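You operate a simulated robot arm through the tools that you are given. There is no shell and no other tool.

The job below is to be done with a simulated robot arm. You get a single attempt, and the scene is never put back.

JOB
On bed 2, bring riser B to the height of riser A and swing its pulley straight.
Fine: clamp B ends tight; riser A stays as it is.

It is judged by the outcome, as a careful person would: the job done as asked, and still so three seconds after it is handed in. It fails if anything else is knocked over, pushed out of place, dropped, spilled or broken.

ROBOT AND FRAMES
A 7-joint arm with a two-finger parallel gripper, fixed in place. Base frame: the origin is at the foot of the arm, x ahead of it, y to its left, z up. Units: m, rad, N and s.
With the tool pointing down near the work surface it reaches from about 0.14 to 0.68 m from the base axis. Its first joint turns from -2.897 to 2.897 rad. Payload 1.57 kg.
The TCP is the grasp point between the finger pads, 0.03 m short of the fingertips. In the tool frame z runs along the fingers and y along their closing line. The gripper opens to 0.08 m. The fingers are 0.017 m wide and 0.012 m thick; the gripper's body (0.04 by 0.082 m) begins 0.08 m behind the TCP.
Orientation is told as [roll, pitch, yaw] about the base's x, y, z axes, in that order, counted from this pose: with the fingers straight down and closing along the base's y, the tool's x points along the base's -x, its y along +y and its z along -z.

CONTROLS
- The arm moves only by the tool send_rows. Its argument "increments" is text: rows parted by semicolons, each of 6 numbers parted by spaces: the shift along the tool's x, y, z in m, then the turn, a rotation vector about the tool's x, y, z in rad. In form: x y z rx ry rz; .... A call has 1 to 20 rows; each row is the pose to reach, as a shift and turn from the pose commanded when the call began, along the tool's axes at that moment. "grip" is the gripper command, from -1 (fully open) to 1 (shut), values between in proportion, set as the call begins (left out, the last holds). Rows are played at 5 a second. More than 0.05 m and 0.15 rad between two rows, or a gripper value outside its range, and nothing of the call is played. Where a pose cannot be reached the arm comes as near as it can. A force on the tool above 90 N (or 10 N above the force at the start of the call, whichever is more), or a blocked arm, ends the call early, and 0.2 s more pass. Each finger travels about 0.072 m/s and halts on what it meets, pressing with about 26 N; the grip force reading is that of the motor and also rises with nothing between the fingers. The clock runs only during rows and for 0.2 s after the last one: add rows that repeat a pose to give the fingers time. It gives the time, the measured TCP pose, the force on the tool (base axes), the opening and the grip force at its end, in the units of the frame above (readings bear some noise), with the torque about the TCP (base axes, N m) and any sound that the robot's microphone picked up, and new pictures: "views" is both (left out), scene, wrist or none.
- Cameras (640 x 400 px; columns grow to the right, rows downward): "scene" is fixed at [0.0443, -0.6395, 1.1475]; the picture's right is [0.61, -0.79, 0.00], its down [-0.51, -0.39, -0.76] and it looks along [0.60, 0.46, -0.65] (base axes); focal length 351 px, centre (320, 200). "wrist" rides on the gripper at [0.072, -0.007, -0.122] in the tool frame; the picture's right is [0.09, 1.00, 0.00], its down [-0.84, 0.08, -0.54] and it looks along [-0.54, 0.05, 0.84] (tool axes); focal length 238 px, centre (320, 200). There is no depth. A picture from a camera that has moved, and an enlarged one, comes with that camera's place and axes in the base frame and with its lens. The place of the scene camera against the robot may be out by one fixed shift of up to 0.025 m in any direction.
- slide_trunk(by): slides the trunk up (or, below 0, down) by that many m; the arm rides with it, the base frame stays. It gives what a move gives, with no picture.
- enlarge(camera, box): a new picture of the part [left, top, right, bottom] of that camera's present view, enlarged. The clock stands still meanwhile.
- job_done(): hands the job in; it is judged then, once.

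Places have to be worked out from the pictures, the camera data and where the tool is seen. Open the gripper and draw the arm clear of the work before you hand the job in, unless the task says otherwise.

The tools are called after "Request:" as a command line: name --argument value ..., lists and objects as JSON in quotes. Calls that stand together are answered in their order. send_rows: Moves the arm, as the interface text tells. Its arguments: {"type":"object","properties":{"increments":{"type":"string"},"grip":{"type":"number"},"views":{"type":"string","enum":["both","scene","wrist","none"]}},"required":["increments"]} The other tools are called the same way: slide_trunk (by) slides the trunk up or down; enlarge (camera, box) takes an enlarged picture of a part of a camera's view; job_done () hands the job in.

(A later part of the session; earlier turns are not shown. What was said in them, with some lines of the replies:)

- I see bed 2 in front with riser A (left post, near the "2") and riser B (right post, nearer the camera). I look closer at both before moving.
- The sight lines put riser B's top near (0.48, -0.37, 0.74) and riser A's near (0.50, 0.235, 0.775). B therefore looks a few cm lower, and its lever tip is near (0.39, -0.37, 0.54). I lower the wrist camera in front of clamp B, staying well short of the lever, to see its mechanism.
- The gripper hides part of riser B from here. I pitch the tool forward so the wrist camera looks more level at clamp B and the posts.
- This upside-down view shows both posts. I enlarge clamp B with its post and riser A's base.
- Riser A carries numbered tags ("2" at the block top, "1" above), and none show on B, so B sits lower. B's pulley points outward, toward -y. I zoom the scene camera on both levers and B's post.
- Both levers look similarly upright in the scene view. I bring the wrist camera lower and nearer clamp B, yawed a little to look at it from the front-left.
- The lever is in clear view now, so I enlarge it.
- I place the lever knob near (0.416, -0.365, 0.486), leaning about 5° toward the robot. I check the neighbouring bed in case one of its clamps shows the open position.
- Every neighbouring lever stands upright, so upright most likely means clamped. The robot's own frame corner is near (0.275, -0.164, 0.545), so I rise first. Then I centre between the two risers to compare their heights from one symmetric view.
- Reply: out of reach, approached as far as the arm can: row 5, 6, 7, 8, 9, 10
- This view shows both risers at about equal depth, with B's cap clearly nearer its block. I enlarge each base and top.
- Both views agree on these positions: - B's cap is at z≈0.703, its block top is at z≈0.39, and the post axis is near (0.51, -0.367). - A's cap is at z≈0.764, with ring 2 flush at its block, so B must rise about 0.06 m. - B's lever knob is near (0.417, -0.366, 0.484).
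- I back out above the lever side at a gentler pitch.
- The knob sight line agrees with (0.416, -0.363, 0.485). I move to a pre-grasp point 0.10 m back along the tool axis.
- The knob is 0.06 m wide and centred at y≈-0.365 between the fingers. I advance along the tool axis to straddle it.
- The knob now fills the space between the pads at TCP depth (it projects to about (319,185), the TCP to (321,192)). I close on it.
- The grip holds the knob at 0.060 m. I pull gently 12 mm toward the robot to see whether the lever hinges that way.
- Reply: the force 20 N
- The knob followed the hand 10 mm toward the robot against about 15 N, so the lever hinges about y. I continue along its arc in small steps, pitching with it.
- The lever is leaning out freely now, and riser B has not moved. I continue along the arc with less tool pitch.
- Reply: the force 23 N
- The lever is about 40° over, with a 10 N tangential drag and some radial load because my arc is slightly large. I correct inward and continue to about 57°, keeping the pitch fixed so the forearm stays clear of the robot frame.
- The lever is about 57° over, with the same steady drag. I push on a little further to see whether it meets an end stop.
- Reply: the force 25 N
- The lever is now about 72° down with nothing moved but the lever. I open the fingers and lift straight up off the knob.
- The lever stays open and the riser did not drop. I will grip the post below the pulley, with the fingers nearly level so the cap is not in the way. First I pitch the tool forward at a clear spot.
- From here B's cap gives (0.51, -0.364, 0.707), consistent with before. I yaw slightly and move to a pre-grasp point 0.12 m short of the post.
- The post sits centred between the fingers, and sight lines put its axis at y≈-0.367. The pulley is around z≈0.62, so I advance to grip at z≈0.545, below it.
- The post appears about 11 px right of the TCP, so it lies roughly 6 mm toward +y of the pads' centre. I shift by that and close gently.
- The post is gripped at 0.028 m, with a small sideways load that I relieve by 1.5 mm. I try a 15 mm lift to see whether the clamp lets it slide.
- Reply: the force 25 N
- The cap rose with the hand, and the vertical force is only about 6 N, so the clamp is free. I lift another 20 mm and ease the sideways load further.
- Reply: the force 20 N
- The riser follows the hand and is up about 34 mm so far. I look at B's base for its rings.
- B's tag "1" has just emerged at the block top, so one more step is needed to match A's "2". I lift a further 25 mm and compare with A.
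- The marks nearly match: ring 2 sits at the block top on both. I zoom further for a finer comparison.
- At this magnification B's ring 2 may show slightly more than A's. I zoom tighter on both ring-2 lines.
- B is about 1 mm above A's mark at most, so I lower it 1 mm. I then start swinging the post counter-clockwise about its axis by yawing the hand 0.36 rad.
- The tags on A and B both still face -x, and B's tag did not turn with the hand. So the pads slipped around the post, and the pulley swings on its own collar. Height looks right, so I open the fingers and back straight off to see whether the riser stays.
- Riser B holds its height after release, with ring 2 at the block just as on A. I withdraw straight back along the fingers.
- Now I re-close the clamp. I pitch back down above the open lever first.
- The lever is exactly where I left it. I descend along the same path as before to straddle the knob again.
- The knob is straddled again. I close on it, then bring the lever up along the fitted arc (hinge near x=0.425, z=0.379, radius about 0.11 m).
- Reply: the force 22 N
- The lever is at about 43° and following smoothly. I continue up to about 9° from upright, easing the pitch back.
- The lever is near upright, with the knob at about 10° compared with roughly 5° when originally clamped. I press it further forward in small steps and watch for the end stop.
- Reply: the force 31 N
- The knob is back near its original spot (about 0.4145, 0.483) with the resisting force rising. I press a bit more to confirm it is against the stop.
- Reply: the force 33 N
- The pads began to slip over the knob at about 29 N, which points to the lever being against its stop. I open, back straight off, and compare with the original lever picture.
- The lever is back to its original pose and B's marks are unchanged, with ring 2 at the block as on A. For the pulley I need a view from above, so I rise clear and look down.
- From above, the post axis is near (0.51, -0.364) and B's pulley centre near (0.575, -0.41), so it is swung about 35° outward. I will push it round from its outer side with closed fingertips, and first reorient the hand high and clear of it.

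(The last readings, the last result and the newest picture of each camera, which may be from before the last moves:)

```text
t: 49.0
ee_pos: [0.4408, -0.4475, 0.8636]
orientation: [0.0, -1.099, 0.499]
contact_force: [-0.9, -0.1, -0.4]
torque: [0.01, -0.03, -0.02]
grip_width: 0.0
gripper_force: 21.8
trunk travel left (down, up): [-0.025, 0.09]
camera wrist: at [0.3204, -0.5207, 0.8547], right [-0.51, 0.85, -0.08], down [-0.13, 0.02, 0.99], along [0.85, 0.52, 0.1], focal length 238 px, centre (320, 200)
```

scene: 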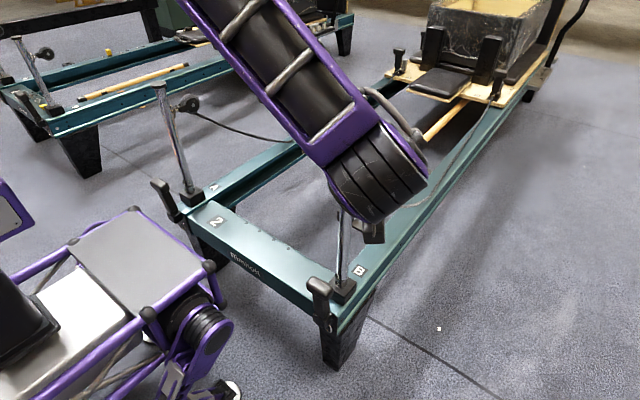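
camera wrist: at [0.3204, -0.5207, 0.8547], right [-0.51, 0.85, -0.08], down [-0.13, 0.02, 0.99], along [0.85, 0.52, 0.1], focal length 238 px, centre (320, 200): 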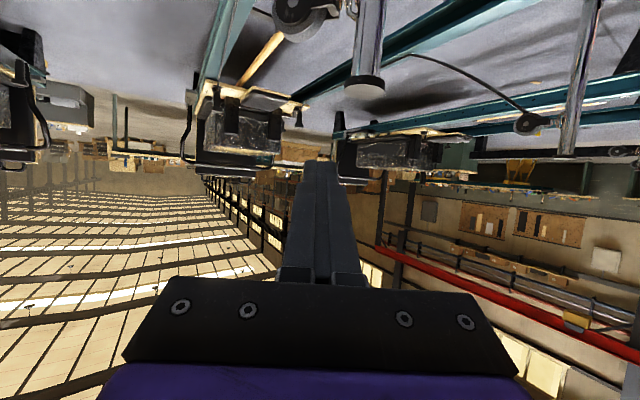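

The view confirms the pulley at about (0.58, -0.409, 0.677), lower and ahead of the fingertips. I descend outside it, toward -y, to a point just beyond its outer face.

Request:
send_rows --increments "0.031 -0.021 0.02 0 0 0; 0.062 -0.042 0.04 0 0 0; 0.093 -0.0631 0.0598 0 0 0; 0.1062 -0.0598 0.0946 0 0 0; 0.1193 -0.0565 0.1293 0 0 0; 0.1193 -0.0565 0.1293 0 0 0" --views "both"

```text
t: 50.4
ee_pos: [0.5216, -0.4674, 0.696]
orientation: [-0.001, -1.1, 0.497]
contact_force: [0.2, -0.2, 0.7]
torque: [-0.01, -0.04, -0.01]
grip_width: 0.0
gripper_force: 22.2
trunk travel left (down, up): [-0.025, 0.09]
camera wrist: at [0.4018, -0.5403, 0.6882], right [-0.51, 0.86, -0.08], down [-0.13, 0.02, 0.99], along [0.85, 0.52, 0.1], focal length 238 px, centre (320, 200)
```

scene: 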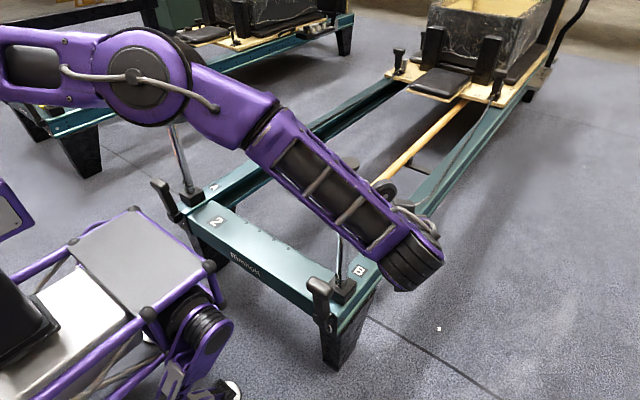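
wrist: 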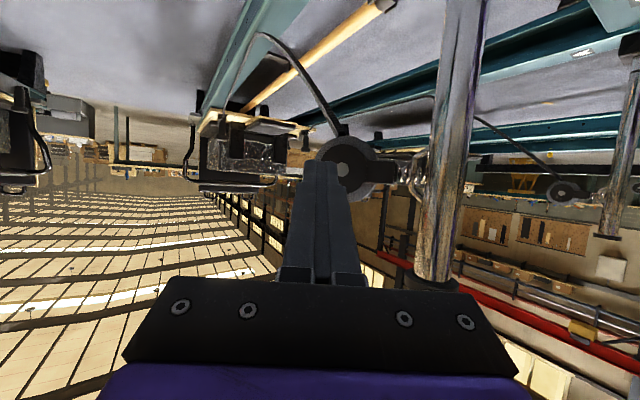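

The fingertips are level with the pulley hub, on its outer side, with the post well clear of the hand. I ease in to contact and begin pushing it round.

Request:
send_rows --increments "-0.0057 0.0072 0.0111 0 0 0; -0.0114 0.0144 0.0222 0 0 0; -0.0156 0.0173 0.0305 0 0 0; -0.0156 0.0173 0.0305 0 0 0" --views "both"

```text
t: 51.4
ee_pos: [0.5434, -0.4362, 0.6972]
orientation: [-0.001, -1.1, 0.499]
contact_force: [0.4, 0.8, -0.5]
torque: [0.01, -0.02, 0.03]
grip_width: 0.0001
gripper_force: 21.3
trunk travel left (down, up): [-0.025, 0.09]
camera wrist: at [0.4233, -0.5086, 0.6891], right [-0.51, 0.85, -0.08], down [-0.13, 0.02, 0.99], along [0.85, 0.52, 0.1], focal length 238 px, centre (320, 200)
```

scene: 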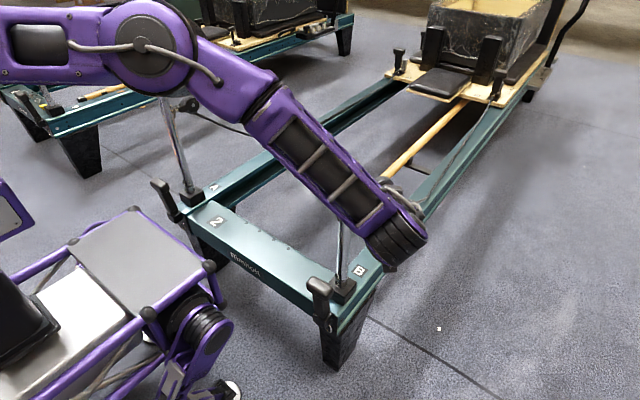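
wrist: 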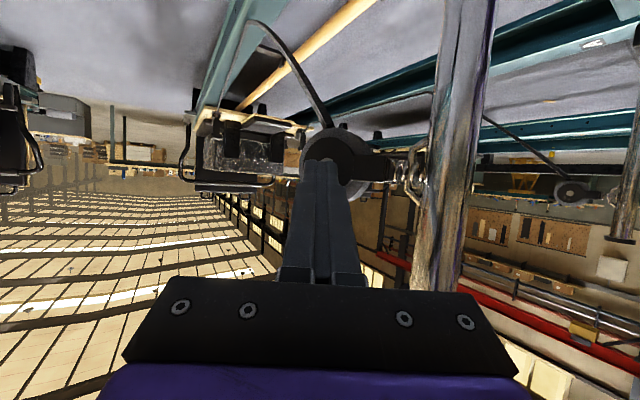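

No contact force yet, with the fingertips over the hub. I continue along the arc.

Request:
send_rows --increments "-0.0043 0.0033 0.0085 0 0 0; -0.0072 0.0066 0.0142 0 0 0; -0.0101 0.0098 0.0198 0 0 0; -0.0101 0.0098 0.0198 0 0 0" --views "wrist"

Request:
enlarge --camera "wrist" --box '[260, 90, 480, 230]'

```text
t: 52.4
ee_pos: [0.5577, -0.4159, 0.6984]
orientation: [-0.001, -1.1, 0.498]
contact_force: [0.5, 0.2, 0.0]
torque: [0.02, 0.0, -0.02]
grip_width: 0.0
gripper_force: 21.1
trunk travel left (down, up): [-0.025, 0.09]
camera wrist: at [0.4381, -0.4895, 0.69], right [-0.51, 0.86, -0.08], down [-0.13, 0.02, 0.99], along [0.85, 0.52, 0.1], focal length 238 px, centre (320, 200)
```

wrist: 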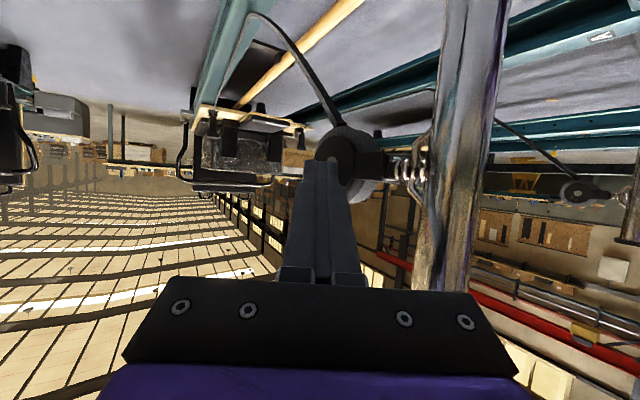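

```text
2.86 times, centred on (370, 160) of wrist
camera zoom: at [0.4381, -0.4895, 0.69], right [-0.51, 0.86, -0.08], down [-0.13, 0.02, 0.99], along [0.85, 0.52, 0.1], focal length 681 px, centre (177, 314)
```

zoom: 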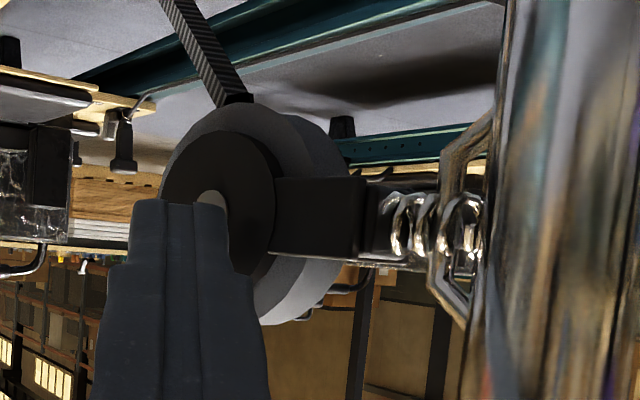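

The pulley is swinging easily, now about 10° off straight, with almost no force. I nudge it the remaining bit, slightly short of full, and then check from above.

Request:
send_rows --increments "-0.0025 0.0038 0.005 0 0 0; -0.0046 0.0068 0.0091 0 0 0; -0.0046 0.0068 0.0091 0 0 0" --views "wrist"

Request:
enlarge --camera "wrist" --box '[260, 90, 480, 230]'

```text
t: 53.2
ee_pos: [0.5634, -0.4053, 0.6965]
orientation: [-0.001, -1.099, 0.5]
contact_force: [0.6, 0.7, -1.0]
torque: [-0.01, -0.03, 0.02]
grip_width: 0.0
gripper_force: 21.4
trunk travel left (down, up): [-0.025, 0.09]
camera wrist: at [0.4434, -0.4792, 0.6896], right [-0.51, 0.86, -0.08], down [-0.13, 0.02, 0.99], along [0.85, 0.52, 0.1], focal length 238 px, centre (320, 200)
```

wrist: 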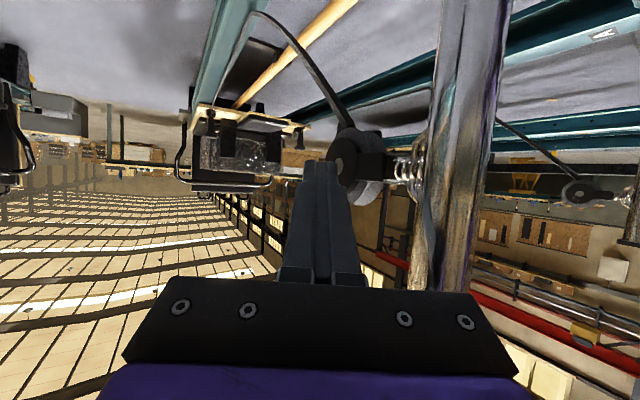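

```text
2.86 times, centred on (370, 160) of wrist
camera zoom: at [0.4434, -0.4792, 0.6896], right [-0.51, 0.86, -0.08], down [-0.13, 0.02, 0.99], along [0.85, 0.52, 0.1], focal length 681 px, centre (177, 314)
```

zoom: 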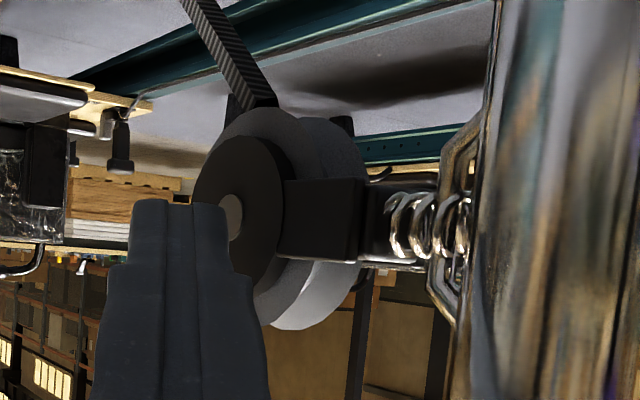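

The pulley looks within a few degrees of straight. I draw back outward, rise, and return to the top-down view to judge it.

Request:
send_rows --increments "0.0184 -0.0119 -0.0363 0 0 0; -0.0217 -0.0119 -0.0567 0 0 0; -0.0618 -0.0119 -0.0771 0 0 0; -0.1019 -0.0119 -0.0975 0 0 0; -0.142 -0.0119 -0.1179 0 0 0; -0.142 -0.0119 -0.1179 0.1114 0 0.0567; -0.142 -0.0119 -0.1179 0.2228 0 0.1134; -0.142 -0.0119 -0.1179 0.3342 0 0.1701; -0.142 -0.0119 -0.1179 0.4456 0 0.2268; -0.142 -0.0119 -0.1179 0.4456 0 0.2268" --views "scene"

```text
t: 55.4
ee_pos: [0.5341, -0.4358, 0.8763]
orientation: [0.0, -1.1, -0.002]
contact_force: [0.6, 0.5, 0.1]
torque: [-0.02, -0.01, 0.0]
grip_width: 0.0
gripper_force: 21.0
trunk travel left (down, up): [-0.025, 0.09]
```

scene: 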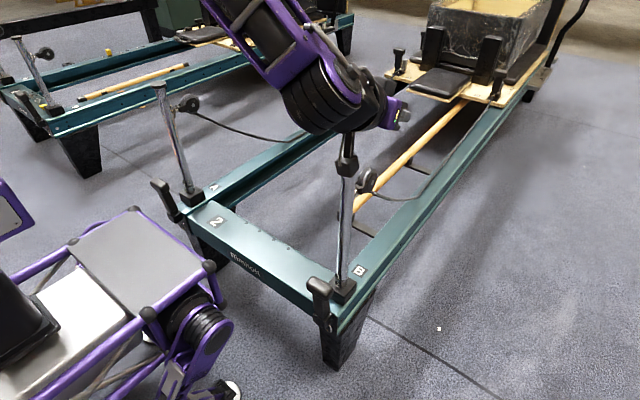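

The hand is clear above the riser. I pitch back to fingers-down at the same spot as the earlier top view.

Request:
send_rows --increments "0.0006 0.006 -0.0084 0 0.138 0; 0.0012 0.012 -0.0167 0 0.275 0; 0.0018 0.018 -0.0251 0 0.413 0; 0.0025 0.024 -0.0335 0 0.55 0; 0.0031 0.03 -0.0418 0 0.688 0; 0.0037 0.036 -0.0502 0 0.825 0; 0.0043 0.042 -0.0585 0 0.963 0; 0.0049 0.0472 -0.0669 0 1.1 0; 0.0049 0.0472 -0.0669 0 1.1 0" --views "both" --grip -1

Request:
enlarge --camera "wrist" --box '[260, 100, 400, 250]'

Request:
enlarge --camera "scene" --box '[320, 145, 420, 245]'

Request:
enlarge --camera "scene" --box '[145, 75, 225, 145]'

```text
t: 57.4
ee_pos: [0.4719, -0.3876, 0.902]
orientation: [0.001, 0.002, -0.004]
contact_force: [-0.3, 0.3, 0.0]
torque: [0.02, 0.0, -0.01]
grip_width: 0.0798
gripper_force: 0.1
trunk travel left (down, up): [-0.025, 0.09]
camera wrist: at [0.4012, -0.3943, 1.0257], right [-0.09, 1.0, 0.0], down [0.84, 0.08, 0.54], along [0.54, 0.05, -0.84], focal length 238 px, centre (320, 200)
```

scene: 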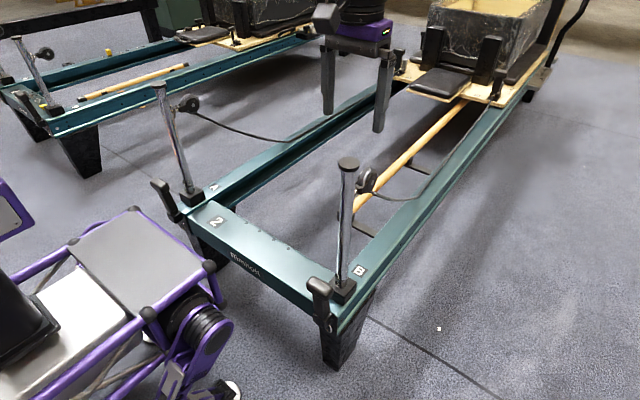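
wrist: 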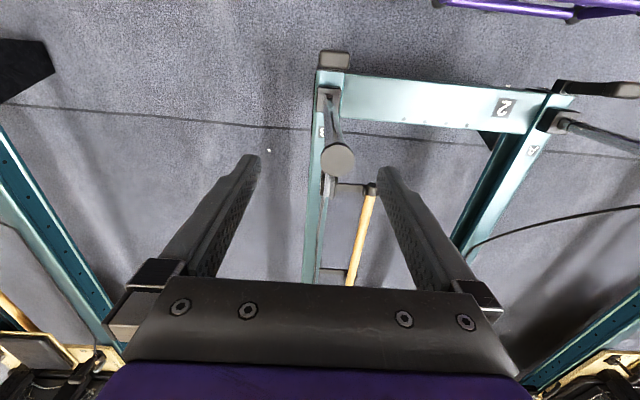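

```text
2.67 times, centred on (330, 175) of wrist
camera zoom: at [0.4012, -0.3943, 1.0257], right [-0.09, 1.0, 0.0], down [0.84, 0.08, 0.54], along [0.54, 0.05, -0.84], focal length 636 px, centre (293, 267)
```

zoom: 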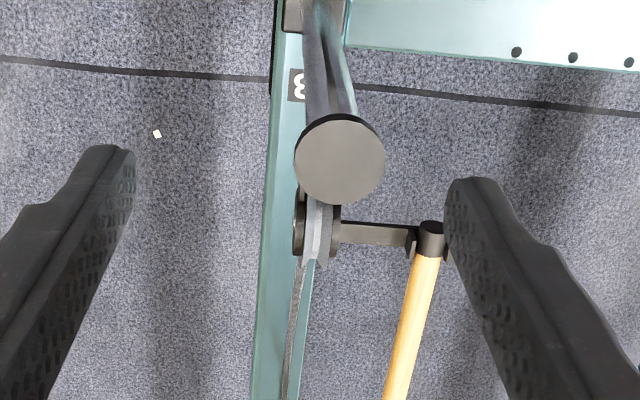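

```text
4.00 times, centred on (370, 195) of scene
camera zoom: at [0.0443, -0.6395, 1.1475], right [0.61, -0.79, 0.0], down [-0.51, -0.39, -0.76], along [0.6, 0.46, -0.65], focal length 1404 px, centre (120, 220)
```

zoom: 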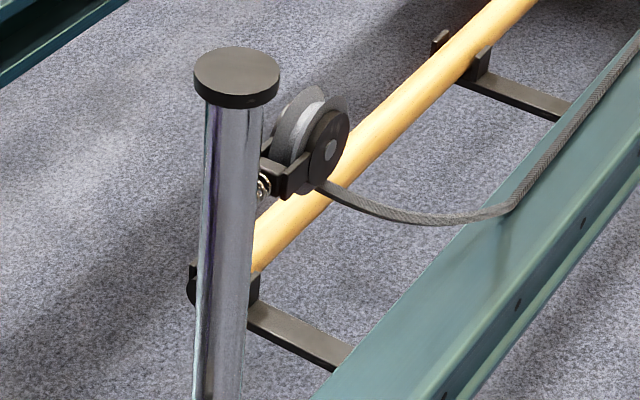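

```text
5.71 times, centred on (185, 110) of scene
camera zoom: at [0.0443, -0.6395, 1.1475], right [0.61, -0.79, 0.0], down [-0.51, -0.39, -0.76], along [0.6, 0.46, -0.65], focal length 2005 px, centre (1091, 714)
```

zoom: 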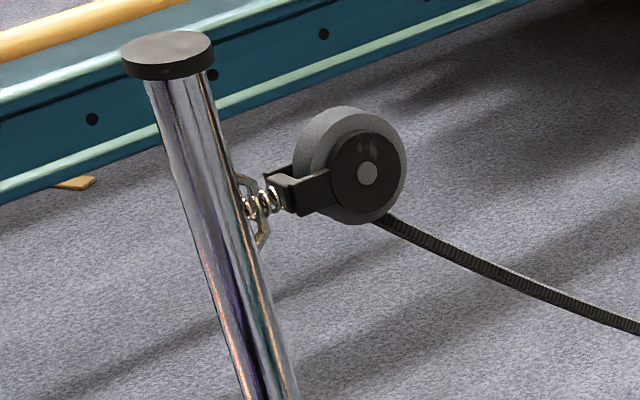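

From above the pulley now points almost straight along the bed. I zoom tighter to estimate the residual angle.

Request:
enlarge --camera "wrist" --box '[310, 135, 360, 210]'

```text
5.33 times, centred on (335, 172) of wrist
camera zoom: at [0.4012, -0.3943, 1.0257], right [-0.09, 1.0, 0.0], down [0.84, 0.08, 0.54], along [0.54, 0.05, -0.84], focal length 1271 px, centre (240, 347)
```

zoom: 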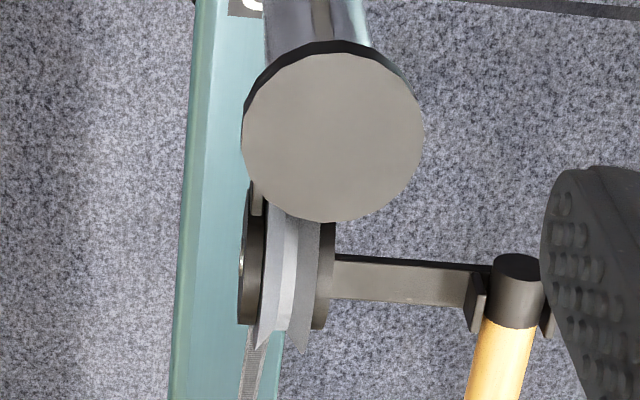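

The pulley is straight to within a degree or two, both by its disc planes and by its centre relative to the post. With the arm clear I recheck both ring marks, the caps and lever B.

Request:
enlarge --camera "scene" --box '[332, 268, 356, 293]'

Request:
enlarge --camera "scene" --box '[180, 174, 204, 199]'

Request:
enlarge --camera "scene" --box '[295, 260, 375, 350]'

Request:
enlarge --camera "scene" --box '[140, 160, 230, 250]'

```text
16.00 times, centred on (344, 280) of scene
camera zoom: at [0.0443, -0.6395, 1.1475], right [0.61, -0.79, 0.0], down [-0.51, -0.39, -0.76], along [0.6, 0.46, -0.65], focal length 5614 px, centre (-64, -1088)
```

zoom: 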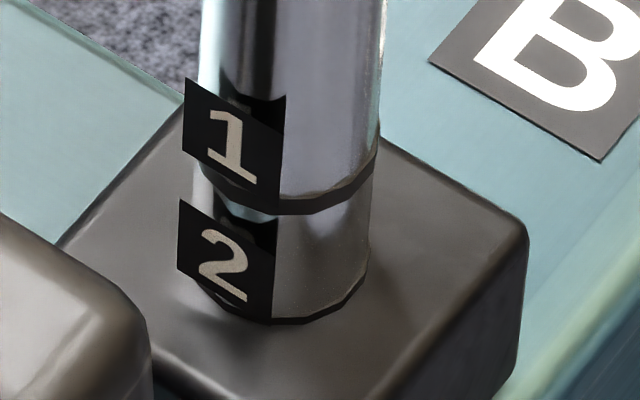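

```text
16.00 times, centred on (192, 186) of scene
camera zoom: at [0.0443, -0.6395, 1.1475], right [0.61, -0.79, 0.0], down [-0.51, -0.39, -0.76], along [0.6, 0.46, -0.65], focal length 5614 px, centre (2368, 416)
```

zoom: 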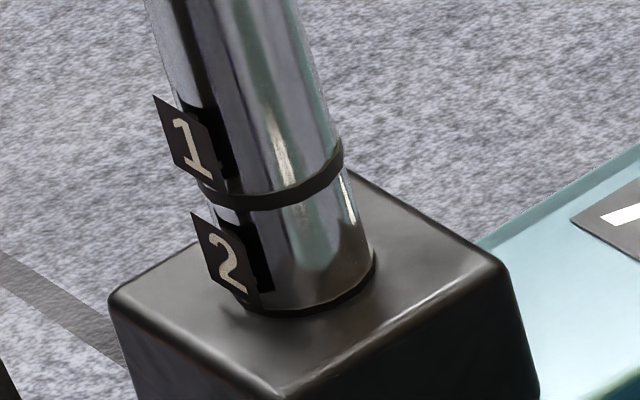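

```text
4.44 times, centred on (335, 305) of scene
camera zoom: at [0.0443, -0.6395, 1.1475], right [0.61, -0.79, 0.0], down [-0.51, -0.39, -0.76], along [0.6, 0.46, -0.65], focal length 1559 px, centre (253, -267)
```

zoom: 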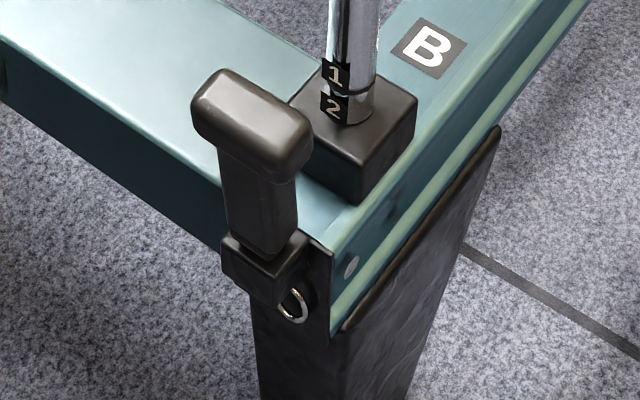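

```text
4.44 times, centred on (185, 205) of scene
camera zoom: at [0.0443, -0.6395, 1.1475], right [0.61, -0.79, 0.0], down [-0.51, -0.39, -0.76], along [0.6, 0.46, -0.65], focal length 1559 px, centre (920, 178)
```

zoom: 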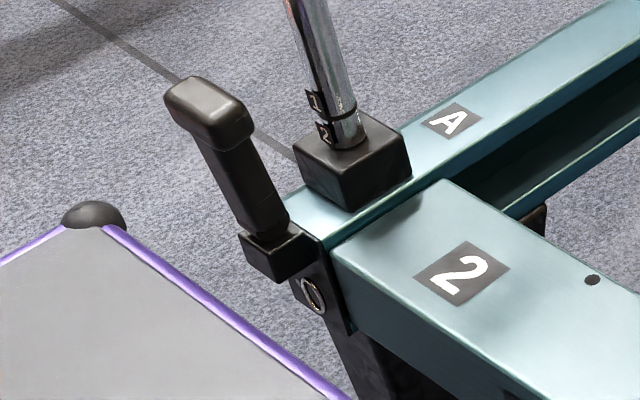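

Lever B matches its original clamped pose, B's rings match A's, and A is untouched. I draw the open gripper back toward the start pose, clear of the work.

Request:
send_rows --increments "0.04 0 -0.005 0 0 0; 0.08 0 -0.01 0 0 0; 0.12 0 -0.01 0 0 0; 0.16 0 -0.01 0 0 0; 0.16 0 -0.01 0 0 0; 0.16 0 -0.01 0 0 0" --grip -1 --views "both"

Request:
enlarge --camera "scene" --box '[290, 140, 450, 340]'

Request:
enlarge --camera "wrist" --box '[260, 80, 420, 280]'

```text
t: 58.8
ee_pos: [0.3097, -0.389, 0.9121]
orientation: [-0.001, 0.0, -0.005]
contact_force: [0.5, 0.0, -0.7]
torque: [-0.02, 0.04, 0.0]
grip_width: 0.0801
gripper_force: 0.0
trunk travel left (down, up): [-0.025, 0.09]
camera wrist: at [0.2389, -0.3959, 1.0358], right [-0.09, 1.0, 0.0], down [0.84, 0.08, 0.54], along [0.54, 0.05, -0.84], focal length 238 px, centre (320, 200)
```

scene: 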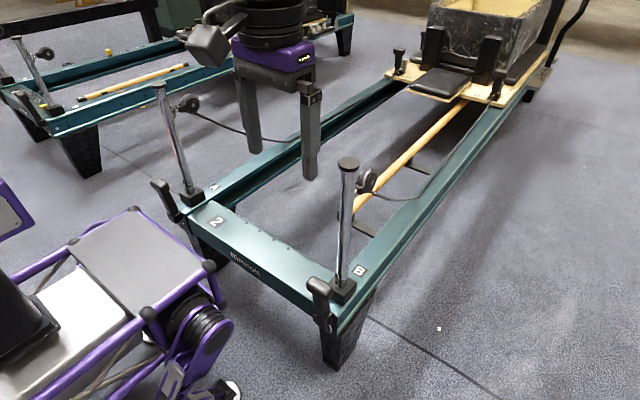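
wrist: 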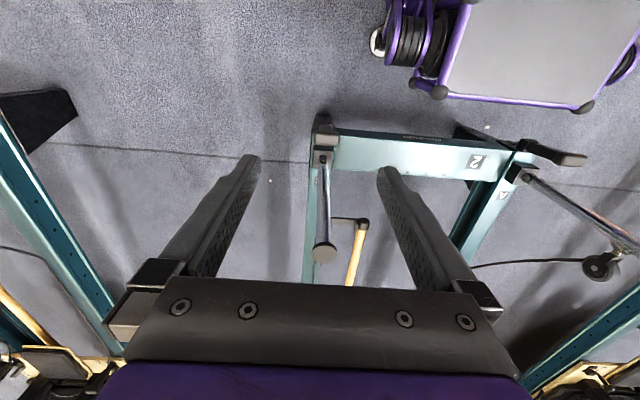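

```text
2.00 times, centred on (370, 240) of scene
camera zoom: at [0.0443, -0.6395, 1.1475], right [0.61, -0.79, 0.0], down [-0.51, -0.39, -0.76], along [0.6, 0.46, -0.65], focal length 702 px, centre (220, 120)
```

zoom: 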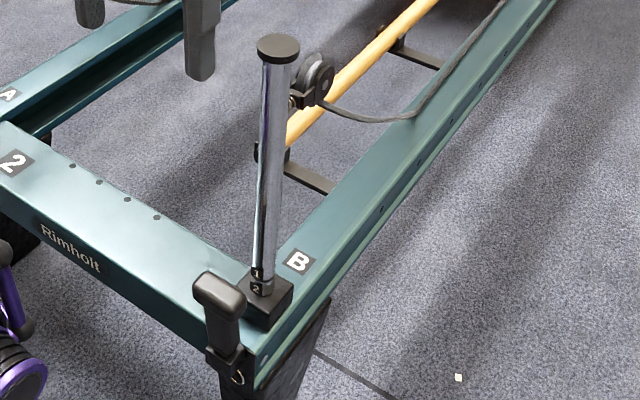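

```text
2.00 times, centred on (340, 180) of wrist
camera zoom: at [0.2389, -0.3959, 1.0358], right [-0.09, 1.0, 0.0], down [0.84, 0.08, 0.54], along [0.54, 0.05, -0.84], focal length 477 px, centre (280, 240)
```

zoom: 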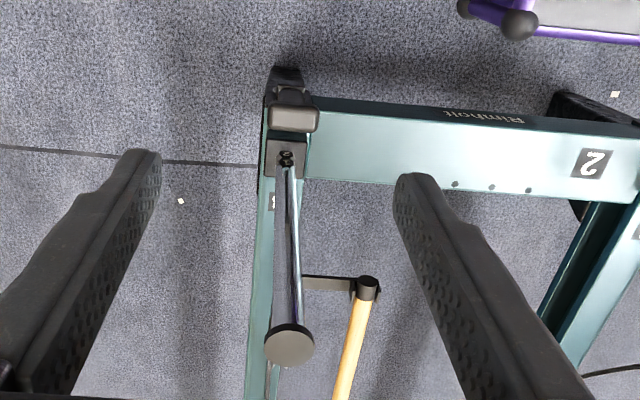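

Riser B stands at A's mark, its pulley lies straight along the bed, the clamp lever is closed, riser A is unchanged, and the open gripper is clear. I hand the job in.

Request:
job_done

```text
The job is handed in.
```

I raised riser B on bed 2 to match riser A, swung its pulley straight and closed its clamp again. The job is handed in; no verdict has come back yet.

- **Height:** B went up about 60 mm. Its ring 2 now sits at the block top as on A, matching to within about 1 mm in the enlarged pictures. It held that height when I let go and after clamping.
- **Pulley:** it was turned roughly 30–35° outward. Seen from above, it now points along the bed to within a degree or two.
- **Clamp B:** the lever is back in its original upright position. I pressed it until the gripper began to slip on the knob at about 29 N, which I took as its stop. I did not tug on the riser afterwards to test the hold.
- **Riser A and surroundings:** I did not touch A, and its marks and lever look unchanged. I saw nothing knocked over or moved, and the gripper is open and clear of the work.
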